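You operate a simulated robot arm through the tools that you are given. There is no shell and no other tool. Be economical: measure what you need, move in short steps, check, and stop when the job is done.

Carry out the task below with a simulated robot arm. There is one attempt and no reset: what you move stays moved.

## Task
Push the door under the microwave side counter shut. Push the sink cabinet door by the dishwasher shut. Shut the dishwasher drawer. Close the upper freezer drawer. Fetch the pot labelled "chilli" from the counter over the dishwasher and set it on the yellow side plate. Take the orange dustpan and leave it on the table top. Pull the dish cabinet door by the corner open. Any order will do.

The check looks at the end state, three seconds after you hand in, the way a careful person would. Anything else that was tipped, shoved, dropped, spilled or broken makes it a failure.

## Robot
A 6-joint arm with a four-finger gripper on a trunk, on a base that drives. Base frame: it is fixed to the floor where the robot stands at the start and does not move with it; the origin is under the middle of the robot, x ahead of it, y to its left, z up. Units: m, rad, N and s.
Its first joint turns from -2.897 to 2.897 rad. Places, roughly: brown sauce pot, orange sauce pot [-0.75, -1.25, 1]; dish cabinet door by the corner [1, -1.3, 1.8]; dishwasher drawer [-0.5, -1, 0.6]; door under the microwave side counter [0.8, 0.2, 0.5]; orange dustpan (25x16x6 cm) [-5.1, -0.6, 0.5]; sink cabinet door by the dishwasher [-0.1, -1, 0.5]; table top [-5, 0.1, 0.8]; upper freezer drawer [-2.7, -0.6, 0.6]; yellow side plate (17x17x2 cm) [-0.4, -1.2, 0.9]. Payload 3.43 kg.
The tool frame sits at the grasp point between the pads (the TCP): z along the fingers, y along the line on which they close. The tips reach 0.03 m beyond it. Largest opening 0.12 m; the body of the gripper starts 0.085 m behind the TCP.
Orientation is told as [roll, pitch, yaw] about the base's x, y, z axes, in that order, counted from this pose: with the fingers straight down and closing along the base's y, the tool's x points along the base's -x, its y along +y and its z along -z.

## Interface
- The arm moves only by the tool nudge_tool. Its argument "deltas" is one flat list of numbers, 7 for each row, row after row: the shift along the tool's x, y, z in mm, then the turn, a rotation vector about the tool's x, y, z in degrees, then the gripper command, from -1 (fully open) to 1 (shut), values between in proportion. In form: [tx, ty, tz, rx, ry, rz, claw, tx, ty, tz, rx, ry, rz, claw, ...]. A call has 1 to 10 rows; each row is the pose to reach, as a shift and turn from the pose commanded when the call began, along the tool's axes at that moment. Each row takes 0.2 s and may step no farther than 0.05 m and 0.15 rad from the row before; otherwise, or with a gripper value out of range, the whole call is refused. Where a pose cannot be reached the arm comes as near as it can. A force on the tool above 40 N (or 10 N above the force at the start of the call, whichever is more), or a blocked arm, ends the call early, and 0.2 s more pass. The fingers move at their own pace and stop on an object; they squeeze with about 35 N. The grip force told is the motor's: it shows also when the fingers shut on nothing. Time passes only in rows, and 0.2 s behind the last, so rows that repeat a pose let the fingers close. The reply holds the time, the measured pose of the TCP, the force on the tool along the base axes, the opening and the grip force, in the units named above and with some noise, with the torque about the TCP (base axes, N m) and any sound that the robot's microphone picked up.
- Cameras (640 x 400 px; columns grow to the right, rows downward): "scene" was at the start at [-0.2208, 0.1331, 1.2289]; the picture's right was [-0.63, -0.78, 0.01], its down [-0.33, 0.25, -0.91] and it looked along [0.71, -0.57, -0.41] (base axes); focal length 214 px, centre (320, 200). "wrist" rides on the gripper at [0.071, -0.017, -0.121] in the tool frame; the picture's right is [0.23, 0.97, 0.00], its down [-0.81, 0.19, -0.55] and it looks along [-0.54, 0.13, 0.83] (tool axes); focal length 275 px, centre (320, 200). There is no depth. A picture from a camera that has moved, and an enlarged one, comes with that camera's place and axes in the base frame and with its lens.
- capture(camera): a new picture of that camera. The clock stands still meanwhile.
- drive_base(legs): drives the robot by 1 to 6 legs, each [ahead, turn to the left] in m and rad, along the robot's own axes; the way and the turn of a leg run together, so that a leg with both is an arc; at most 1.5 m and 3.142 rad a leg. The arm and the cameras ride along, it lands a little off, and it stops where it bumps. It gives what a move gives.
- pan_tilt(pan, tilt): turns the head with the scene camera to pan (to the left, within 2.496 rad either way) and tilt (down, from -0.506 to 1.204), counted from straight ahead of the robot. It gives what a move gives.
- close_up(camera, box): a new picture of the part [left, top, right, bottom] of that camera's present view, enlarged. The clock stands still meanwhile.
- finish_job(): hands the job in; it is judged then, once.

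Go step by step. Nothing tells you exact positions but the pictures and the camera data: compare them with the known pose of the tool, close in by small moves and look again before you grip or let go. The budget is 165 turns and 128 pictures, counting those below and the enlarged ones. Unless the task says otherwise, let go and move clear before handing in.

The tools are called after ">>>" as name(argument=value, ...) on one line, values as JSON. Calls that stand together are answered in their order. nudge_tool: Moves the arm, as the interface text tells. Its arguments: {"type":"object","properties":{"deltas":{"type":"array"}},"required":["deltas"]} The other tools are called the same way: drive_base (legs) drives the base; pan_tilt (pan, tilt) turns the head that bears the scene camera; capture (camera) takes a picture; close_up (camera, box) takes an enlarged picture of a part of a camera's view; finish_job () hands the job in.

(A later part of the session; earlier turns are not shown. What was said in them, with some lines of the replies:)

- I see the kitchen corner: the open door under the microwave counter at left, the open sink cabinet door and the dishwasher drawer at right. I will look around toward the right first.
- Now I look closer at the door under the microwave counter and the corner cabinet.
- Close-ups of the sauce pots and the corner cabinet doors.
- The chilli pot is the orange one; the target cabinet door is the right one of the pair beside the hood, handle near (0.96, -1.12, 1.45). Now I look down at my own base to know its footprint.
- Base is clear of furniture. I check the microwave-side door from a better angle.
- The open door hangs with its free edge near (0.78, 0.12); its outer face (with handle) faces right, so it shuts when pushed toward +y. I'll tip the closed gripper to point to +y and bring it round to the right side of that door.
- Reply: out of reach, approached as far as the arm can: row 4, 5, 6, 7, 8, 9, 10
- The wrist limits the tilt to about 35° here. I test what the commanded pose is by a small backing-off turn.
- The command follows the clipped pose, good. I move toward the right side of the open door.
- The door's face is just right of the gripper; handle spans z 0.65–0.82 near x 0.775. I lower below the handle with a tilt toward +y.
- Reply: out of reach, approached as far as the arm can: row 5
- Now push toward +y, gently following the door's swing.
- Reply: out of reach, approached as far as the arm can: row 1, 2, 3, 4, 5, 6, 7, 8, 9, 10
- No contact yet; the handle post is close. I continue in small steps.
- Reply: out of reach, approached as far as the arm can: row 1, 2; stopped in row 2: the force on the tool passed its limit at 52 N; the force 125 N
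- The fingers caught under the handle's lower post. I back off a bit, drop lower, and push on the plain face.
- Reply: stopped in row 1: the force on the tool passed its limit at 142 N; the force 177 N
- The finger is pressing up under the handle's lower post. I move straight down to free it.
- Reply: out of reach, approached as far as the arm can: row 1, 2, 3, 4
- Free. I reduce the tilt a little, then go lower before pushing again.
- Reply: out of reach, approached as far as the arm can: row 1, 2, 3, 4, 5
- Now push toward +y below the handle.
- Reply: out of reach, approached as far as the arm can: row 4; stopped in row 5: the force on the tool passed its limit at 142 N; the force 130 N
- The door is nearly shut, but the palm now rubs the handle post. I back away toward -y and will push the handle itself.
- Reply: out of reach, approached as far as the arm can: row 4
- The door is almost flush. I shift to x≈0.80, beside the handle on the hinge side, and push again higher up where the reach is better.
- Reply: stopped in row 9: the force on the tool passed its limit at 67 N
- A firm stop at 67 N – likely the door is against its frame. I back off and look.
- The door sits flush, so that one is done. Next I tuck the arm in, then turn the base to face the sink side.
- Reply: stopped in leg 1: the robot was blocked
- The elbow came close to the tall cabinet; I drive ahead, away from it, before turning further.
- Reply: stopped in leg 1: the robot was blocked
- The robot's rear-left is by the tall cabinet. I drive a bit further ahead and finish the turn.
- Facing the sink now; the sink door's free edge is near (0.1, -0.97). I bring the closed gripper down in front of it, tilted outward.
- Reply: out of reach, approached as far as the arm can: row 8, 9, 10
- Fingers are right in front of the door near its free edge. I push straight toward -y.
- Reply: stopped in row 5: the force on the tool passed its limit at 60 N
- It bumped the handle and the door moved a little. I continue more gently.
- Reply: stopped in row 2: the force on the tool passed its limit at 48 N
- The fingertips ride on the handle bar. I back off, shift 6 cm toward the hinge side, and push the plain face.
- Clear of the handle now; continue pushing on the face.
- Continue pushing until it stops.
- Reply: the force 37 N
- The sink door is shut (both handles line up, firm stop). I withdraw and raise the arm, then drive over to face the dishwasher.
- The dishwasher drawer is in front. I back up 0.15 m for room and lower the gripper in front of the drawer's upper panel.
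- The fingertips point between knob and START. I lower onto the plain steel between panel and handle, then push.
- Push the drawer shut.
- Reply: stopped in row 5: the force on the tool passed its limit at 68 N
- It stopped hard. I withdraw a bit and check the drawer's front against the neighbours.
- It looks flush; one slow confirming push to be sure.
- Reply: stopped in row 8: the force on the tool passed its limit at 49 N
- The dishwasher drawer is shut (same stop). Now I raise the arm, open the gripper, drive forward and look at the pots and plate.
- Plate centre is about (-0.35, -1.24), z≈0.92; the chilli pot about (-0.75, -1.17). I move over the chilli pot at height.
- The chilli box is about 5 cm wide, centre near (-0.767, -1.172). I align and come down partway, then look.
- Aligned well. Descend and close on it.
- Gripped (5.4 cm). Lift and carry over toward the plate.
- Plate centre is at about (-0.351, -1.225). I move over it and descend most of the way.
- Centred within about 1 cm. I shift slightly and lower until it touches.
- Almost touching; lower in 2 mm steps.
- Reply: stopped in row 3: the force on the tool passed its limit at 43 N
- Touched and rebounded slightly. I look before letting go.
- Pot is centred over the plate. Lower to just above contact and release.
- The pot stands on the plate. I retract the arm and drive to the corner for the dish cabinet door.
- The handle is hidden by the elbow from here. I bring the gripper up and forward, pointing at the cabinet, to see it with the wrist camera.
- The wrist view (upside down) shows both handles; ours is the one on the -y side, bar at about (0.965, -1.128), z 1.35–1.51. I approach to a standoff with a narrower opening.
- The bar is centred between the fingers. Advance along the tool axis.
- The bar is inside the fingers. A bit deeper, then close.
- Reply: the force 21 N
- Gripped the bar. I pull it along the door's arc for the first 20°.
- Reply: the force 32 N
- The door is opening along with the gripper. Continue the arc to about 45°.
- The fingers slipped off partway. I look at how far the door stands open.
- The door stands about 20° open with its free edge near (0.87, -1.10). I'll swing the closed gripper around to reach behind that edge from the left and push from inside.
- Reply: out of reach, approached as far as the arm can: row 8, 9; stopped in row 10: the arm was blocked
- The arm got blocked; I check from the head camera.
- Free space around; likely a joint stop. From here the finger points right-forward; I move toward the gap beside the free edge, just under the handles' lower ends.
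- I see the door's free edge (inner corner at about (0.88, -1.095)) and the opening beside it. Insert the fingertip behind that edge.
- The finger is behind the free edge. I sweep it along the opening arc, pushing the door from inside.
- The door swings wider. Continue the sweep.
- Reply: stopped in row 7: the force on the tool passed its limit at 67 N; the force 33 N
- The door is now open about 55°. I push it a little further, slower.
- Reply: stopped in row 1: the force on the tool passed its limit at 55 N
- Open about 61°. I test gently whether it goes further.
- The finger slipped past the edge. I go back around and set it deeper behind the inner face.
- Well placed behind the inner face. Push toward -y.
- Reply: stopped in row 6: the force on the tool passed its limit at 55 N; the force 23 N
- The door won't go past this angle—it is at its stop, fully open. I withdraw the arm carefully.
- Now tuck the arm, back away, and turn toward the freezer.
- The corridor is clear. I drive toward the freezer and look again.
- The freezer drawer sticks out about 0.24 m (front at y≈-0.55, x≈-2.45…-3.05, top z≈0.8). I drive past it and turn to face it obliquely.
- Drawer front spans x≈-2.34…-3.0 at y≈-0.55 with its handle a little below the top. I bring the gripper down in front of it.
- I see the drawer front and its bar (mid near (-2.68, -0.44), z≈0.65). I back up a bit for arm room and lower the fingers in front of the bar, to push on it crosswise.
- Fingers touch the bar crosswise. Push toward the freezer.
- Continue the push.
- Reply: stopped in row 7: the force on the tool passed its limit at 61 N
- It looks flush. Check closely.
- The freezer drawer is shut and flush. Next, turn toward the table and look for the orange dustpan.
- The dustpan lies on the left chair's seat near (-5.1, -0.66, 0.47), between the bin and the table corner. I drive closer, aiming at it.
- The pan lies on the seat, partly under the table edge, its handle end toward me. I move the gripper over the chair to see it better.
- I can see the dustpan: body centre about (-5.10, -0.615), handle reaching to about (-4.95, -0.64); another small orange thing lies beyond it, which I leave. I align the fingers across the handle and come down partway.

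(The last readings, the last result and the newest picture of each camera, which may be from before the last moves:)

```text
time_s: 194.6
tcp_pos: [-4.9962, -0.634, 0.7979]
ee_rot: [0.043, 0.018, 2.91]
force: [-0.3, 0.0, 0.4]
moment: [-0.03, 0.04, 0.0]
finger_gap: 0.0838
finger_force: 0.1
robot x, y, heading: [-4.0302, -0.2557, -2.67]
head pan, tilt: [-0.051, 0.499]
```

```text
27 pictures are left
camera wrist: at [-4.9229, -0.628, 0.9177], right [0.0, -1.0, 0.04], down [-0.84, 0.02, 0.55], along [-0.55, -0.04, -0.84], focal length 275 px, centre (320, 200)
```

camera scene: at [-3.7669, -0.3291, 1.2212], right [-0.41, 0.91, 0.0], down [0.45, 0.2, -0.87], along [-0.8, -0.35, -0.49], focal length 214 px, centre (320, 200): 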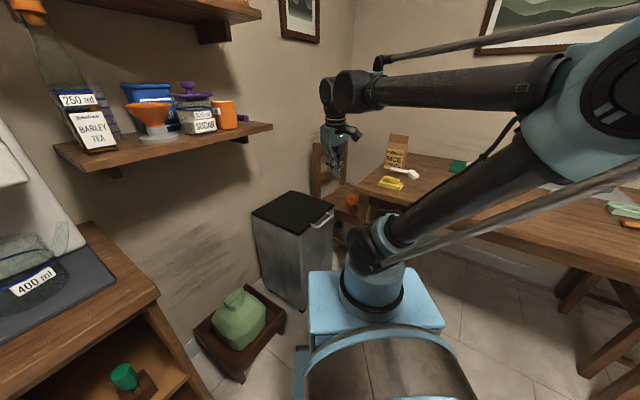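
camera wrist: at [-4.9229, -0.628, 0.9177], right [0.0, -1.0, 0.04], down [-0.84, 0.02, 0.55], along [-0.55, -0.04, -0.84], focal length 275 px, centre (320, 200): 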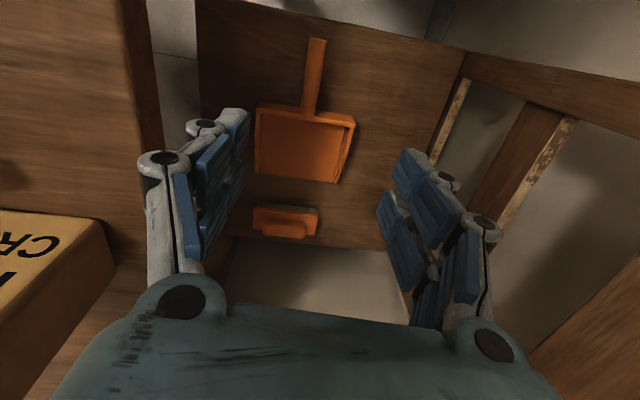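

Clear view of the handle, lying along x at y≈-0.635. I descend further above it.

>>> nudge_tool(deltas=[-10, 0, 45, 0, 0, 0, -0.4, -18, 0, 90, 0, 0, 0, -0.4, -18, 0, 135, 0, 0, 0, -0.4, -18, 0, 180, 0, 0, 0, -0.4, -18, 0, 220, 0, 0, 0, -0.4, -18, 0, 245, 0, 0, 0, -0.4])

>>> capture(camera="wrist")

```text
time_s: 196.0
tcp_pos: [-5.0106, -0.6403, 0.5582]
ee_rot: [0.043, 0.018, 2.914]
force: [1.1, 0.0, -1.2]
moment: [-0.02, 0.03, 0.0]
finger_gap: 0.0841
finger_force: 0.0
robot x, y, heading: [-4.0302, -0.2554, -2.674]
head pan, tilt: [-0.051, 0.499]
```

```text
26 pictures are left
camera wrist: at [-4.9379, -0.6348, 0.6775], right [0.0, -1.0, 0.04], down [-0.84, 0.02, 0.55], along [-0.55, -0.04, -0.84], focal length 275 px, centre (320, 200)
```

wrist: 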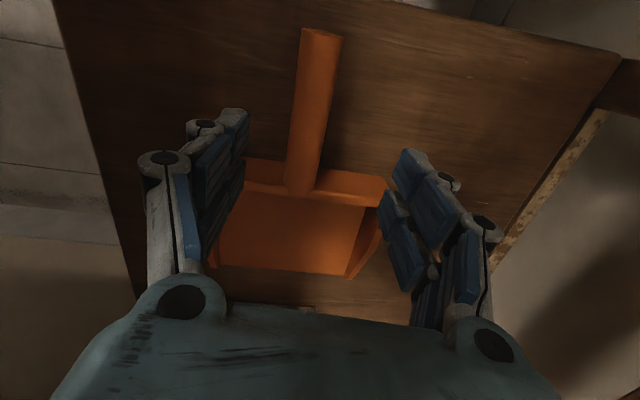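

The handle is between the fingers' paths. Descend onto it carefully and grip.

>>> nudge_tool(deltas=[0, 0, 30, 0, 0, 0, -0.4, 0, 0, 50, 0, 0, 0, -0.4, 0, 0, 62, 0, 0, 0, -0.4, 0, 0, 72, 0, 0, 0, -0.4])

>>> capture(camera="wrist")

```text
time_s: 197.0
tcp_pos: [-5.0035, -0.6495, 0.5074]
ee_rot: [0.045, 0.009, 2.92]
force: [12.8, -16.0, 14.2]
moment: [1.37, 1.2, -0.05]
finger_gap: 0.0848
finger_force: 1.2
robot x, y, heading: [-4.0318, -0.2562, -2.668]
head pan, tilt: [-0.051, 0.499]
```

```text
25 pictures are left
camera wrist: at [-4.9293, -0.644, 0.6268], right [0.01, -1.0, 0.05], down [-0.83, 0.02, 0.56], along [-0.56, -0.05, -0.83], focal length 275 px, centre (320, 200)
```

wrist: 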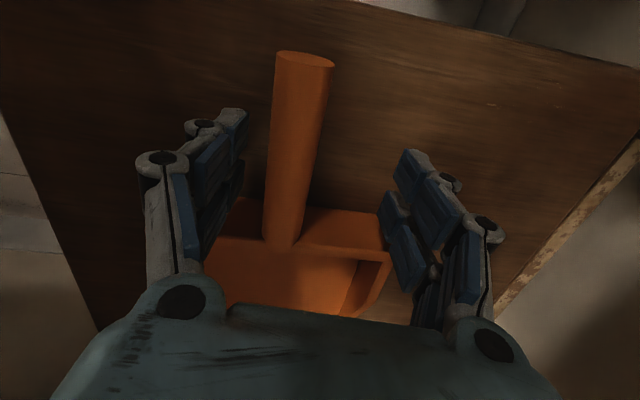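

Something is resisting on the way down (sideways and upward). I check from the head camera.

>>> close_up(camera="scene", box=[280, 90, 440, 260])

```text
2.35 times, centred on (360, 175) of scene
camera zoom: at [-3.7271, -0.3123, 1.2129], right [-0.41, 0.91, 0.0], down [0.42, 0.19, -0.89], along [-0.81, -0.36, -0.46], focal length 505 px, centre (226, 259)
```

zoom: 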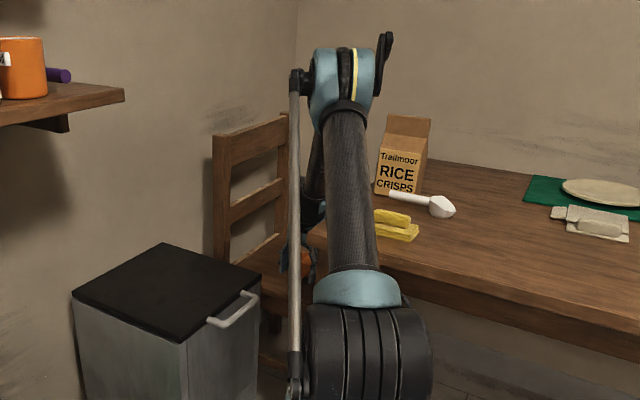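

The head view shifted: the wrist is pressing on the table edge, tipping the robot slightly. I rise at once, then tilt the wrist away from the table.

>>> nudge_tool(deltas=[0, 5, -20, 0, 0, 0, -0.4, 0, 10, -45, 0, 0, 0, -0.4, 0, 5, -55, 5, 0, 0, -0.4, 0, 0, -60, 10, 0, 0, -0.4, 0, -5, -60, 15, 0, 0, -0.4, 0, -8, -60, 18, 0, 0, -0.4])

>>> capture(camera="wrist")

>>> capture(camera="scene")

```text
time_s: 197.3
tcp_pos: [-5.0184, -0.6463, 0.4815]
ee_rot: [0.039, 0.025, 2.908]
force: [-14.9, -15.8, 79.0]
moment: [-2.44, 1.4, -0.26]
finger_gap: 0.0731
finger_force: 33.2
robot x, y, heading: [-4.034, -0.2557, -2.671]
head pan, tilt: [-0.051, 0.499]
stopped in row 1: the force on the tool passed its limit at 88 N (the readings are from after the stop); the commanded pose is now the measured one
```

```text
23 pictures are left
camera wrist: at [-4.9469, -0.6394, 0.6032], right [0.0, -1.0, 0.04], down [-0.84, 0.03, 0.54], along [-0.54, -0.04, -0.84], focal length 275 px, centre (320, 200)
```

wrist: 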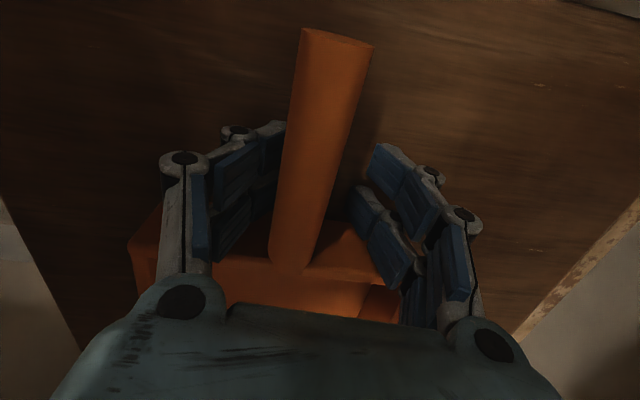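

```text
22 pictures are left
camera scene: at [-3.7645, -0.329, 1.2208], right [-0.41, 0.91, 0.0], down [0.45, 0.2, -0.87], along [-0.8, -0.35, -0.49], focal length 214 px, centre (320, 200)
```

scene: 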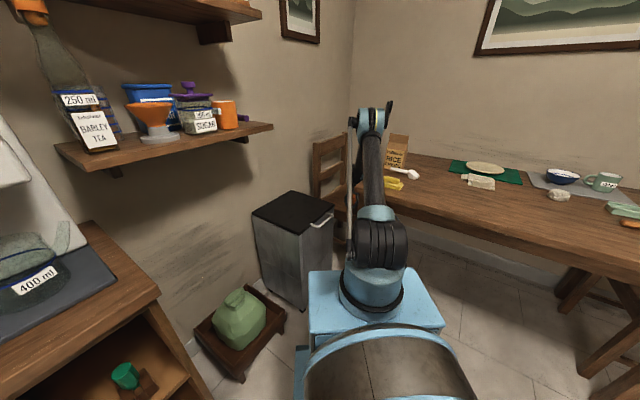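

The robot settled and the fingertips now rest on the seat around the handle. I ease up a few mm and close on the handle.

>>> nudge_tool(deltas=[0, 0, -4, 0, 0, 0, -0.3, 0, 0, -8, 0, 0, 0, -0.2])

>>> capture(camera="wrist")

```text
time_s: 197.9
tcp_pos: [-5.0149, -0.6448, 0.4886]
ee_rot: [0.037, 0.027, 2.912]
force: [0.1, -0.4, 0.5]
moment: [0.01, -0.02, 0.02]
finger_gap: 0.0718
finger_force: 0.0
robot x, y, heading: [-4.0319, -0.2565, -2.671]
head pan, tilt: [-0.051, 0.499]
```

```text
21 pictures are left
camera wrist: at [-4.9436, -0.6394, 0.6109], right [0.0, -1.0, 0.04], down [-0.84, 0.02, 0.54], along [-0.54, -0.03, -0.84], focal length 275 px, centre (320, 200)
```

wrist: 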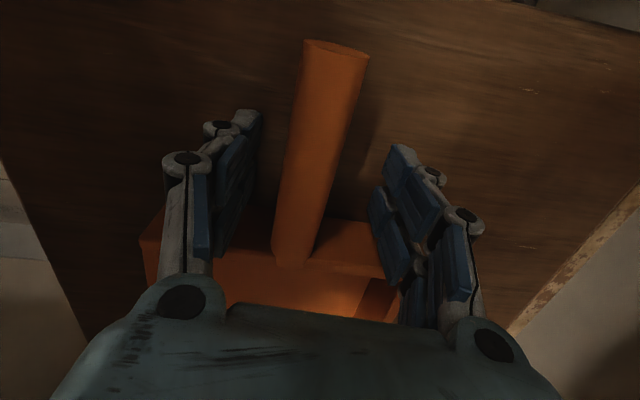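

No contact forces now, and the handle is between the pads. Close.

>>> nudge_tool(deltas=[0, 0, 0, 0, 0, 0, 0.3, 0, 0, 0, 0, 0, 0, 1, 0, 0, 0, 0, 0, 0, 1, 0, 0, 0, 0, 0, 0, 1])

>>> capture(camera="wrist")

```text
time_s: 198.4
tcp_pos: [-5.0085, -0.6471, 0.5052]
ee_rot: [0.039, 0.015, 2.917]
force: [-0.9, -0.7, -0.6]
moment: [-0.03, -0.14, -0.01]
finger_gap: 0.0223
finger_force: 35.1
robot x, y, heading: [-4.0306, -0.254, -2.676]
head pan, tilt: [-0.051, 0.499]
stopped in row 2: the force on the tool passed its limit at 52 N (the readings are from after the stop); the commanded pose is now the measured one
```

```text
20 pictures are left
camera wrist: at [-4.9353, -0.6412, 0.6249], right [0.01, -1.0, 0.04], down [-0.84, 0.02, 0.55], along [-0.55, -0.04, -0.84], focal length 275 px, centre (320, 200)
```

wrist: 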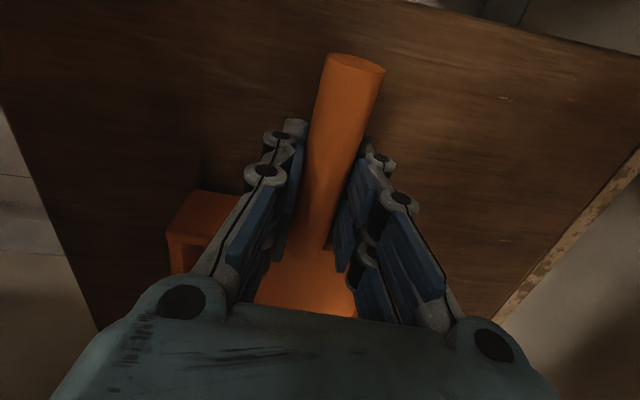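

Gripped (2.2 cm handle). Lift straight up, drifting a little away from the table edge.

>>> nudge_tool(deltas=[0, 8, -20, 0, 0, 0, 1, 0, 18, -45, 0, 0, 0, 1, 0, 28, -80, 0, 0, 0, 1, 0, 36, -120, 0, 0, 0, 1, 0, 40, -160, 0, 0, 0, 1, 0, 40, -205, 0, 0, 0, 1, 0, 40, -250, 0, 0, 0, 1, 0, 40, -295, 0, 0, 0, 1, 0, 40, -340, 0, 0, 0, 1, 0, 40, -385, 0, 0, 0, 1])

>>> capture(camera="wrist")

>>> capture(camera="scene")

```text
time_s: 200.6
tcp_pos: [-5.0195, -0.6596, 0.8917]
ee_rot: [0.041, 0.014, 2.908]
force: [-0.5, 0.0, -2.3]
moment: [-0.02, -0.13, -0.01]
finger_gap: 0.022
finger_force: 35.2
robot x, y, heading: [-4.0356, -0.2574, -2.668]
head pan, tilt: [-0.051, 0.499]
```

```text
19 pictures are left
camera wrist: at [-4.9465, -0.6534, 1.0125], right [0.0, -1.0, 0.04], down [-0.84, 0.03, 0.55], along [-0.55, -0.04, -0.84], focal length 275 px, centre (320, 200)
```

wrist: 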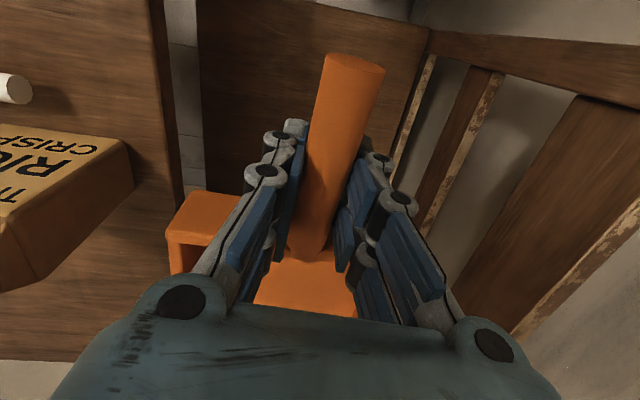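

```text
18 pictures are left
camera scene: at [-3.7664, -0.3293, 1.2213], right [-0.41, 0.91, 0.0], down [0.45, 0.2, -0.87], along [-0.8, -0.35, -0.49], focal length 214 px, centre (320, 200)
```

scene: 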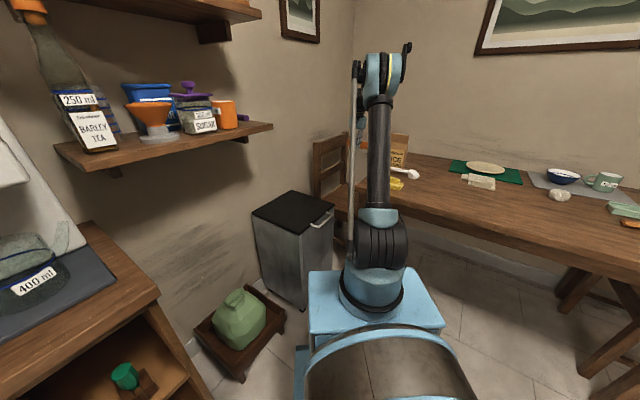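

The dustpan is up and firmly held. The table's front-middle area near (-4.7, -0.08) is free; I raise clear of the cereal box and carry it there.

>>> nudge_tool(deltas=[0, 0, -48, 0, 0, 0, 1, 0, 0, -96, 0, 0, 0, 1, 0, 0, -144, 0, 0, 0, 1, 0, 0, -192, 0, 0, 0, 1, 0, 0, -235, 0, 0, 0, 1, 35, -20, -235, 0, 0, 0, 1, 70, -45, -235, 0, 0, 0, 1, 105, -75, -235, 0, 0, 0, 1, 135, -110, -235, 0, 0, 0, 1, 160, -150, -235, 0, 0, 0, 1])

>>> nudge_tool(deltas=[10, -48, 0, 0, 0, 0, 1, 20, -96, 0, 0, 0, 0, 1, 30, -144, 0, 0, 0, 0, 1, 40, -192, 0, 0, 0, 0, 1, 50, -240, 0, 0, 0, 0, 1, 60, -288, 0, 0, 0, 0, 1, 70, -336, 0, 0, 0, 0, 1, 78, -384, 0, 0, 0, 0, 1, 84, -432, 0, 0, 0, 0, 1, 86, -480, 0, 0, 0, 0, 1])

>>> capture(camera="wrist")

>>> capture(camera="scene")

```text
time_s: 202.8
tcp_pos: [-4.8347, -0.5433, 1.1246]
ee_rot: [0.041, 0.016, 2.91]
force: [-1.1, -1.0, -2.9]
moment: [-0.03, -0.2, 0.03]
finger_gap: 0.0223
finger_force: 35.1
robot x, y, heading: [-4.0313, -0.2543, -2.675]
head pan, tilt: [-0.051, 0.499]
```

```text
time_s: 205.0
tcp_pos: [-4.6385, -0.094, 1.1041]
ee_rot: [0.042, 0.016, 2.909]
force: [-0.3, -0.9, -1.5]
moment: [-0.02, -0.14, -0.01]
finger_gap: 0.0226
finger_force: 34.8
robot x, y, heading: [-4.0333, -0.2543, -2.671]
head pan, tilt: [-0.051, 0.499]
```

```text
17 pictures are left
camera wrist: at [-4.5649, -0.089, 1.2248], right [0.0, -1.0, 0.04], down [-0.84, 0.03, 0.55], along [-0.55, -0.04, -0.84], focal length 275 px, centre (320, 200)
```

wrist: 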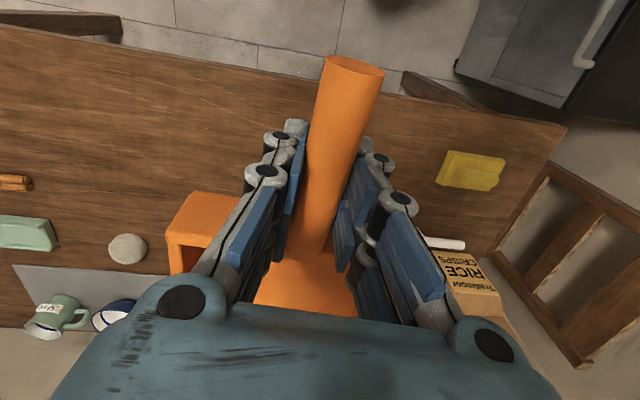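

```text
16 pictures are left
camera scene: at [-3.7659, -0.3291, 1.2211], right [-0.41, 0.91, 0.0], down [0.45, 0.2, -0.87], along [-0.8, -0.35, -0.49], focal length 214 px, centre (320, 200)
```

scene: 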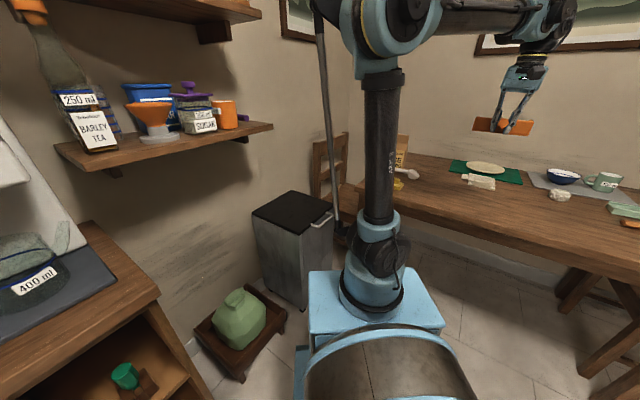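

The front edge here is at x≈-4.66, so I shift deeper and slightly right: target pan centre about (-4.87, -0.18), a free spot between sponge/spoon and the mat. Then I descend partway.

>>> nudge_tool(deltas=[-26, 33, 0, 0, 0, 0, 1, -51, 66, 0, 0, 0, 0, 1, -77, 100, 0, 0, 0, 0, 1, -102, 133, 0, 0, 0, 0, 1, -102, 133, 40, 0, 0, 0, 1, -102, 133, 80, 0, 0, 0, 1, -102, 133, 120, 0, 0, 0, 1, -102, 133, 160, 0, 0, 0, 1, -102, 133, 190, 0, 0, 0, 1])

>>> capture(camera="wrist")

>>> close_up(camera="scene", box=[380, 110, 560, 250])

```text
time_s: 207.0
tcp_pos: [-4.7688, -0.2123, 0.9179]
ee_rot: [0.041, 0.017, 2.908]
force: [0.6, -0.5, -2.3]
moment: [0.0, -0.16, 0.02]
finger_gap: 0.0225
finger_force: 35.0
robot x, y, heading: [-4.0325, -0.2547, -2.675]
head pan, tilt: [-0.051, 0.499]
```

```text
15 pictures are left
camera wrist: at [-4.696, -0.2061, 1.0388], right [0.0, -1.0, 0.04], down [-0.84, 0.03, 0.55], along [-0.55, -0.04, -0.84], focal length 275 px, centre (320, 200)
```

wrist: 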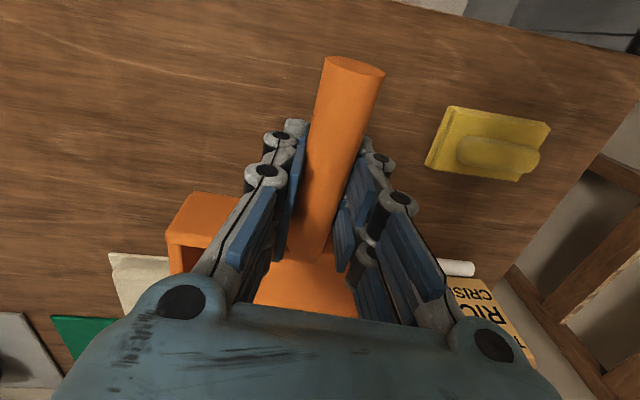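

```text
2.86 times, centred on (470, 180) of scene
camera zoom: at [-3.7658, -0.329, 1.2211], right [-0.41, 0.91, 0.0], down [0.45, 0.2, -0.87], along [-0.8, -0.35, -0.49], focal length 613 px, centre (-109, 257)
```

zoom: 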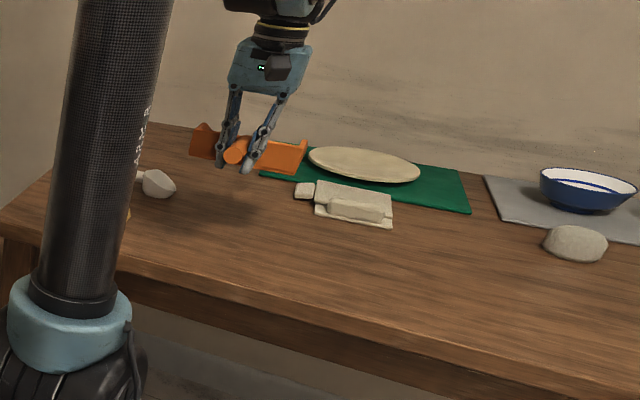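

Position is free all round. Lower in small steps until contact.

>>> nudge_tool(deltas=[7, 3, 20, 0, 0, 0, 1, 13, 5, 40, 0, 0, 0, 1, 13, 5, 52, 0, 0, 0, 1, 13, 5, 60, 0, 0, 0, 1, 13, 5, 66, 0, 0, 0, 1, 13, 5, 71, 0, 0, 0, 1, 13, 5, 76, 0, 0, 0, 1])

>>> close_up(camera="scene", box=[380, 110, 560, 250])

```text
time_s: 208.6
tcp_pos: [-4.7552, -0.2213, 0.8422]
ee_rot: [0.042, 0.017, 2.909]
force: [-0.3, 1.1, -1.3]
moment: [-0.03, -0.16, -0.02]
finger_gap: 0.0223
finger_force: 34.9
robot x, y, heading: [-4.0275, -0.2571, -2.671]
head pan, tilt: [-0.051, 0.499]
```

```text
2.86 times, centred on (470, 180) of scene
camera zoom: at [-3.7659, -0.3291, 1.2212], right [-0.41, 0.91, 0.0], down [0.45, 0.2, -0.87], along [-0.8, -0.35, -0.49], focal length 613 px, centre (-109, 257)
```

zoom: 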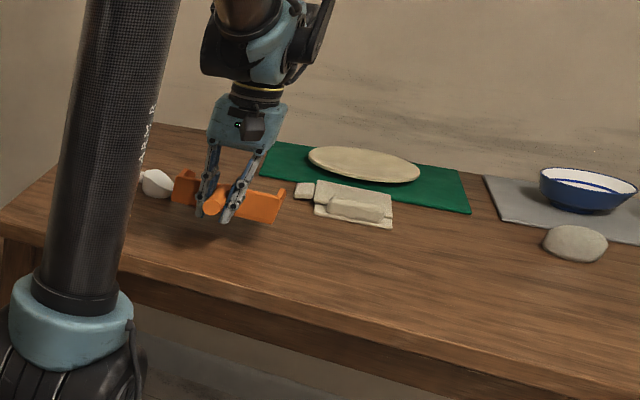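

Still a little above. Continue in 4 mm steps.

>>> nudge_tool(deltas=[0, 0, 4, 0, 0, 0, 1, 0, 0, 8, 0, 0, 0, 1, 0, 0, 12, 0, 0, 0, 1, 0, 0, 15, 0, 0, 0, 1, 0, 0, 18, 0, 0, 0, 1])

>>> close_up(camera="scene", box=[400, 130, 500, 210])

```text
time_s: 209.8
tcp_pos: [-4.7549, -0.2215, 0.8237]
ee_rot: [0.043, 0.017, 2.91]
force: [-0.2, 0.0, -1.8]
moment: [-0.09, -0.14, 0.0]
finger_gap: 0.0222
finger_force: 35.2
robot x, y, heading: [-4.0309, -0.2569, -2.673]
head pan, tilt: [-0.051, 0.499]
```

```text
5.00 times, centred on (450, 170) of scene
camera zoom: at [-3.7659, -0.3291, 1.2212], right [-0.41, 0.91, 0.0], down [0.45, 0.2, -0.87], along [-0.8, -0.35, -0.49], focal length 1072 px, centre (-330, 350)
```

zoom: 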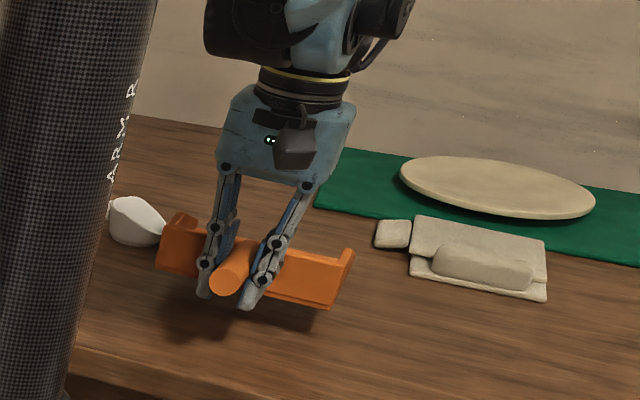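

Shadow shows about a centimetre left. Continue in 3 mm steps.

>>> nudge_tool(deltas=[0, 0, 3, 0, 0, 0, 1, 0, 0, 6, 0, 0, 0, 1, 0, 0, 9, 0, 0, 0, 1, 0, 0, 12, 0, 0, 0, 1])

>>> close_up(camera="scene", box=[400, 130, 500, 210])

```text
time_s: 210.8
tcp_pos: [-4.753, -0.2212, 0.8124]
ee_rot: [0.041, 0.015, 2.907]
force: [0.6, 0.2, -2.4]
moment: [-0.05, -0.2, -0.02]
finger_gap: 0.0221
finger_force: 34.7
robot x, y, heading: [-4.0313, -0.2534, -2.669]
head pan, tilt: [-0.051, 0.499]
```

```text
5.00 times, centred on (450, 170) of scene
camera zoom: at [-3.7659, -0.3291, 1.2212], right [-0.41, 0.91, 0.0], down [0.45, 0.2, -0.87], along [-0.8, -0.35, -0.49], focal length 1072 px, centre (-330, 350)
```

zoom: 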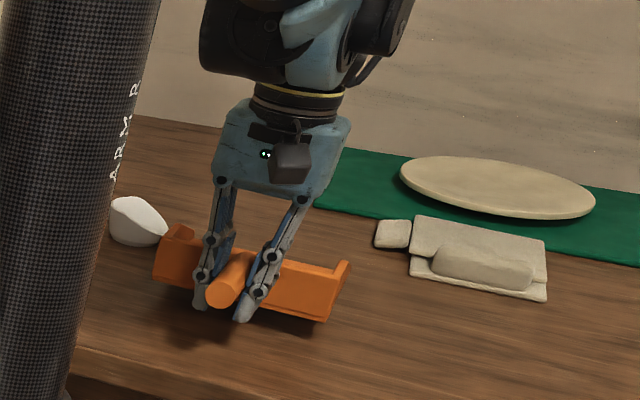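

Still free. Down in 2 mm steps watching the force.

>>> nudge_tool(deltas=[0, 0, 2, 0, 0, 0, 1, 0, 0, 4, 0, 0, 0, 1, 0, 0, 6, 0, 0, 0, 1, 0, 0, 8, 0, 0, 0, 1])

```text
time_s: 211.8
tcp_pos: [-4.7549, -0.2218, 0.8042]
ee_rot: [0.041, 0.016, 2.909]
force: [0.5, 0.0, -1.3]
moment: [-0.06, -0.13, 0.0]
finger_gap: 0.0223
finger_force: 34.8
robot x, y, heading: [-4.0325, -0.2575, -2.671]
head pan, tilt: [-0.051, 0.499]
```

>>> nudge_tool(deltas=[0, 0, 2, 0, 0, 0, 1, 0, 0, 4, 0, 0, 0, 1, 0, 0, 6, 0, 0, 0, 1])

>>> close_up(camera="scene", box=[400, 130, 500, 210])

```text
time_s: 212.6
tcp_pos: [-4.7551, -0.2237, 0.799]
ee_rot: [0.043, 0.015, 2.91]
force: [0.2, 0.5, -1.8]
moment: [-0.06, -0.11, 0.03]
finger_gap: 0.0224
finger_force: 34.8
robot x, y, heading: [-4.0321, -0.2579, -2.672]
head pan, tilt: [-0.051, 0.499]
```

```text
5.00 times, centred on (450, 170) of scene
camera zoom: at [-3.7659, -0.3291, 1.2212], right [-0.41, 0.91, 0.0], down [0.45, 0.2, -0.87], along [-0.8, -0.35, -0.49], focal length 1072 px, centre (-330, 350)
```

zoom: 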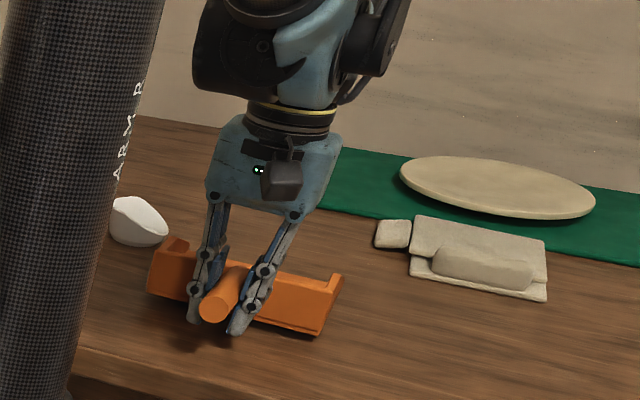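

Nearly there. Continue.

>>> nudge_tool(deltas=[0, 0, 2, 0, 0, 0, 1, 0, 0, 4, 0, 0, 0, 1, 0, 0, 6, 0, 0, 0, 1, 0, 0, 8, 0, 0, 0, 1, 0, 0, 10, 0, 0, 0, 1])

>>> close_up(camera="scene", box=[400, 130, 500, 210])

```text
time_s: 213.8
tcp_pos: [-4.7544, -0.224, 0.7886]
ee_rot: [0.042, 0.016, 2.911]
force: [1.2, -1.9, 2.3]
moment: [0.11, 0.44, 0.11]
finger_gap: 0.0231
finger_force: 34.8
robot x, y, heading: [-4.0292, -0.255, -2.671]
head pan, tilt: [-0.051, 0.499]
```

```text
5.00 times, centred on (450, 170) of scene
camera zoom: at [-3.7657, -0.3291, 1.2211], right [-0.41, 0.91, 0.0], down [0.45, 0.2, -0.87], along [-0.8, -0.35, -0.49], focal length 1072 px, centre (-330, 350)
```

zoom: 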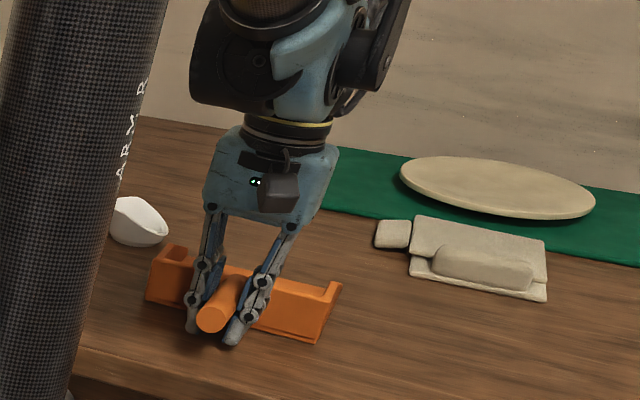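

Contact has begun. A few mm more, then release.

>>> nudge_tool(deltas=[0, 0, 2, 0, 0, 0, 1, 0, 0, 4, 0, 0, 0, 1, 0, 0, 5, 0, 0, 0, 0.45, 0, 0, 5, 0, 0, 0, 0.1, 0, 0, 5, 0, 0, 0, -0.1])

>>> capture(camera="wrist")

```text
time_s: 215.0
tcp_pos: [-4.7539, -0.2232, 0.7829]
ee_rot: [0.042, 0.016, 2.91]
force: [-0.4, -0.8, 0.2]
moment: [0.01, -0.02, 0.01]
finger_gap: 0.0662
finger_force: 0.0
robot x, y, heading: [-4.0319, -0.2563, -2.675]
head pan, tilt: [-0.051, 0.499]
```

```text
8 pictures are left
camera wrist: at [-4.6807, -0.2181, 0.9041], right [0.0, -1.0, 0.04], down [-0.84, 0.03, 0.55], along [-0.55, -0.04, -0.84], focal length 275 px, centre (320, 200)
```

wrist: 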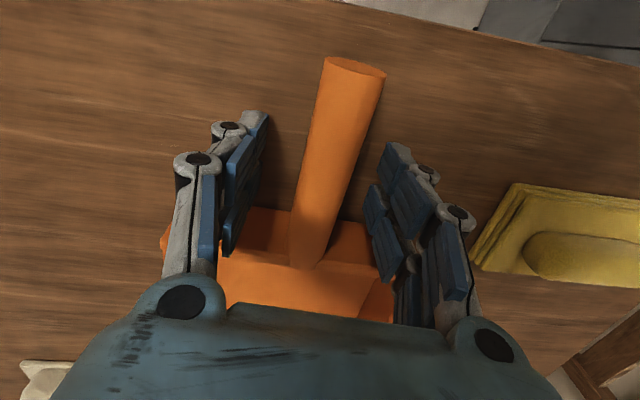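

Released and resting flat on the table, clear of the front edge and other items. I raise the gripper straight up.

>>> nudge_tool(deltas=[0, 0, -15, 0, 0, 0, -0.1, 0, 0, -40, 0, 0, 0, -0.1, 0, 0, -85, 0, 0, 0, -0.1, 0, 0, -130, 0, 0, 0, -0.1, 0, 0, -175, 0, 0, 0, -0.1, 0, 0, -220, 0, 0, 0, -0.1, 40, 0, -250, 0, 0, 0, -0.1, 85, 0, -270, 0, 0, 0, -0.1])

>>> capture(camera="wrist")

>>> capture(camera="scene")

```text
time_s: 216.8
tcp_pos: [-4.6719, -0.2341, 1.0548]
ee_rot: [0.041, 0.015, 2.906]
force: [-1.0, 0.1, 0.1]
moment: [0.01, -0.07, 0.03]
finger_gap: 0.066
finger_force: 0.0
robot x, y, heading: [-4.0331, -0.254, -2.673]
head pan, tilt: [-0.051, 0.499]
```

```text
7 pictures are left
camera wrist: at [-4.5986, -0.2282, 1.1759], right [0.0, -1.0, 0.04], down [-0.84, 0.03, 0.55], along [-0.55, -0.04, -0.84], focal length 275 px, centre (320, 200)
```

wrist: 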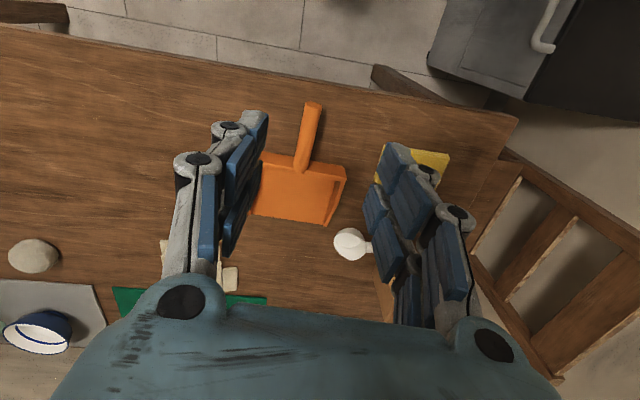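

```text
6 pictures are left
camera scene: at [-3.7663, -0.3291, 1.2212], right [-0.41, 0.91, 0.0], down [0.45, 0.2, -0.87], along [-0.8, -0.35, -0.49], focal length 214 px, centre (320, 200)
```

scene: 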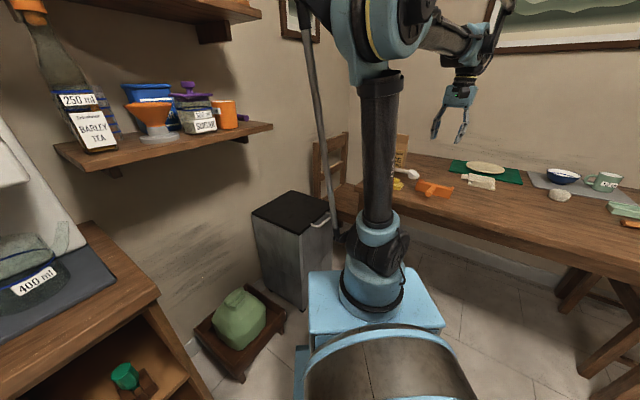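

The dustpan lies on the table and everything around is in place. As a last check I look back at the kitchen from here.

>>> pan_tilt(pan=2.49, tilt=0.1)

>>> close_up(camera="scene", box=[210, 140, 350, 260])

```text
time_s: 219.1
tcp_pos: [-4.6718, -0.2338, 1.0548]
ee_rot: [0.041, 0.015, 2.91]
force: [0.8, -0.7, -0.1]
moment: [-0.03, 0.0, -0.02]
finger_gap: 0.0661
finger_force: 0.1
robot x, y, heading: [-4.0301, -0.2533, -2.674]
head pan, tilt: [2.491, 0.099]
```

```text
3.33 times, centred on (280, 200) of scene
camera zoom: at [-3.5926, -0.3089, 1.2604], right [-0.18, -0.98, -0.01], down [-0.09, 0.02, -1.0], along [0.98, -0.18, -0.09], focal length 715 px, centre (453, 200)
```

zoom: 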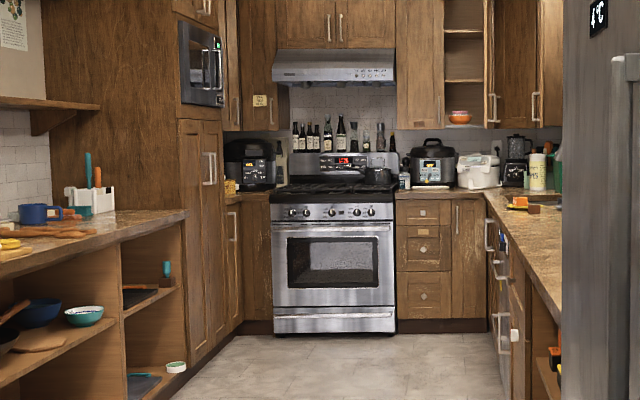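

Everything looks right: the side door, sink door and dishwasher are shut, the corner cabinet is open with its bowl undisturbed, and the chilli pot stands on the plate. I hand in.

>>> finish_job()

```text
The job is handed in.
```

I did all seven tasks and handed the job in, with the gripper empty and clear of everything.

- **Shut:** the door under the microwave side counter, the sink cabinet door, the dishwasher drawer and the upper freezer drawer. Each one stopped firmly and looked flush with its neighbours.
- **Chilli pot:** it stands near the centre of the yellow side plate.
- **Dustpan:** it lies on a clear spot on the table top. A second small orange object on the same chair was left where it was.
- **Dish cabinet door by the corner:** it is open about 60°. It would not go further when I pushed, so I took that as its stop.

- **Knocks along the way:**
  - The base was blocked twice while turning beside the tall cabinet.
  - While I was reaching for the dustpan, the robot tipped slightly and the fingertips pressed on the chair seat with about 80 N.
  - Nothing looked shoved or damaged in the last pictures.
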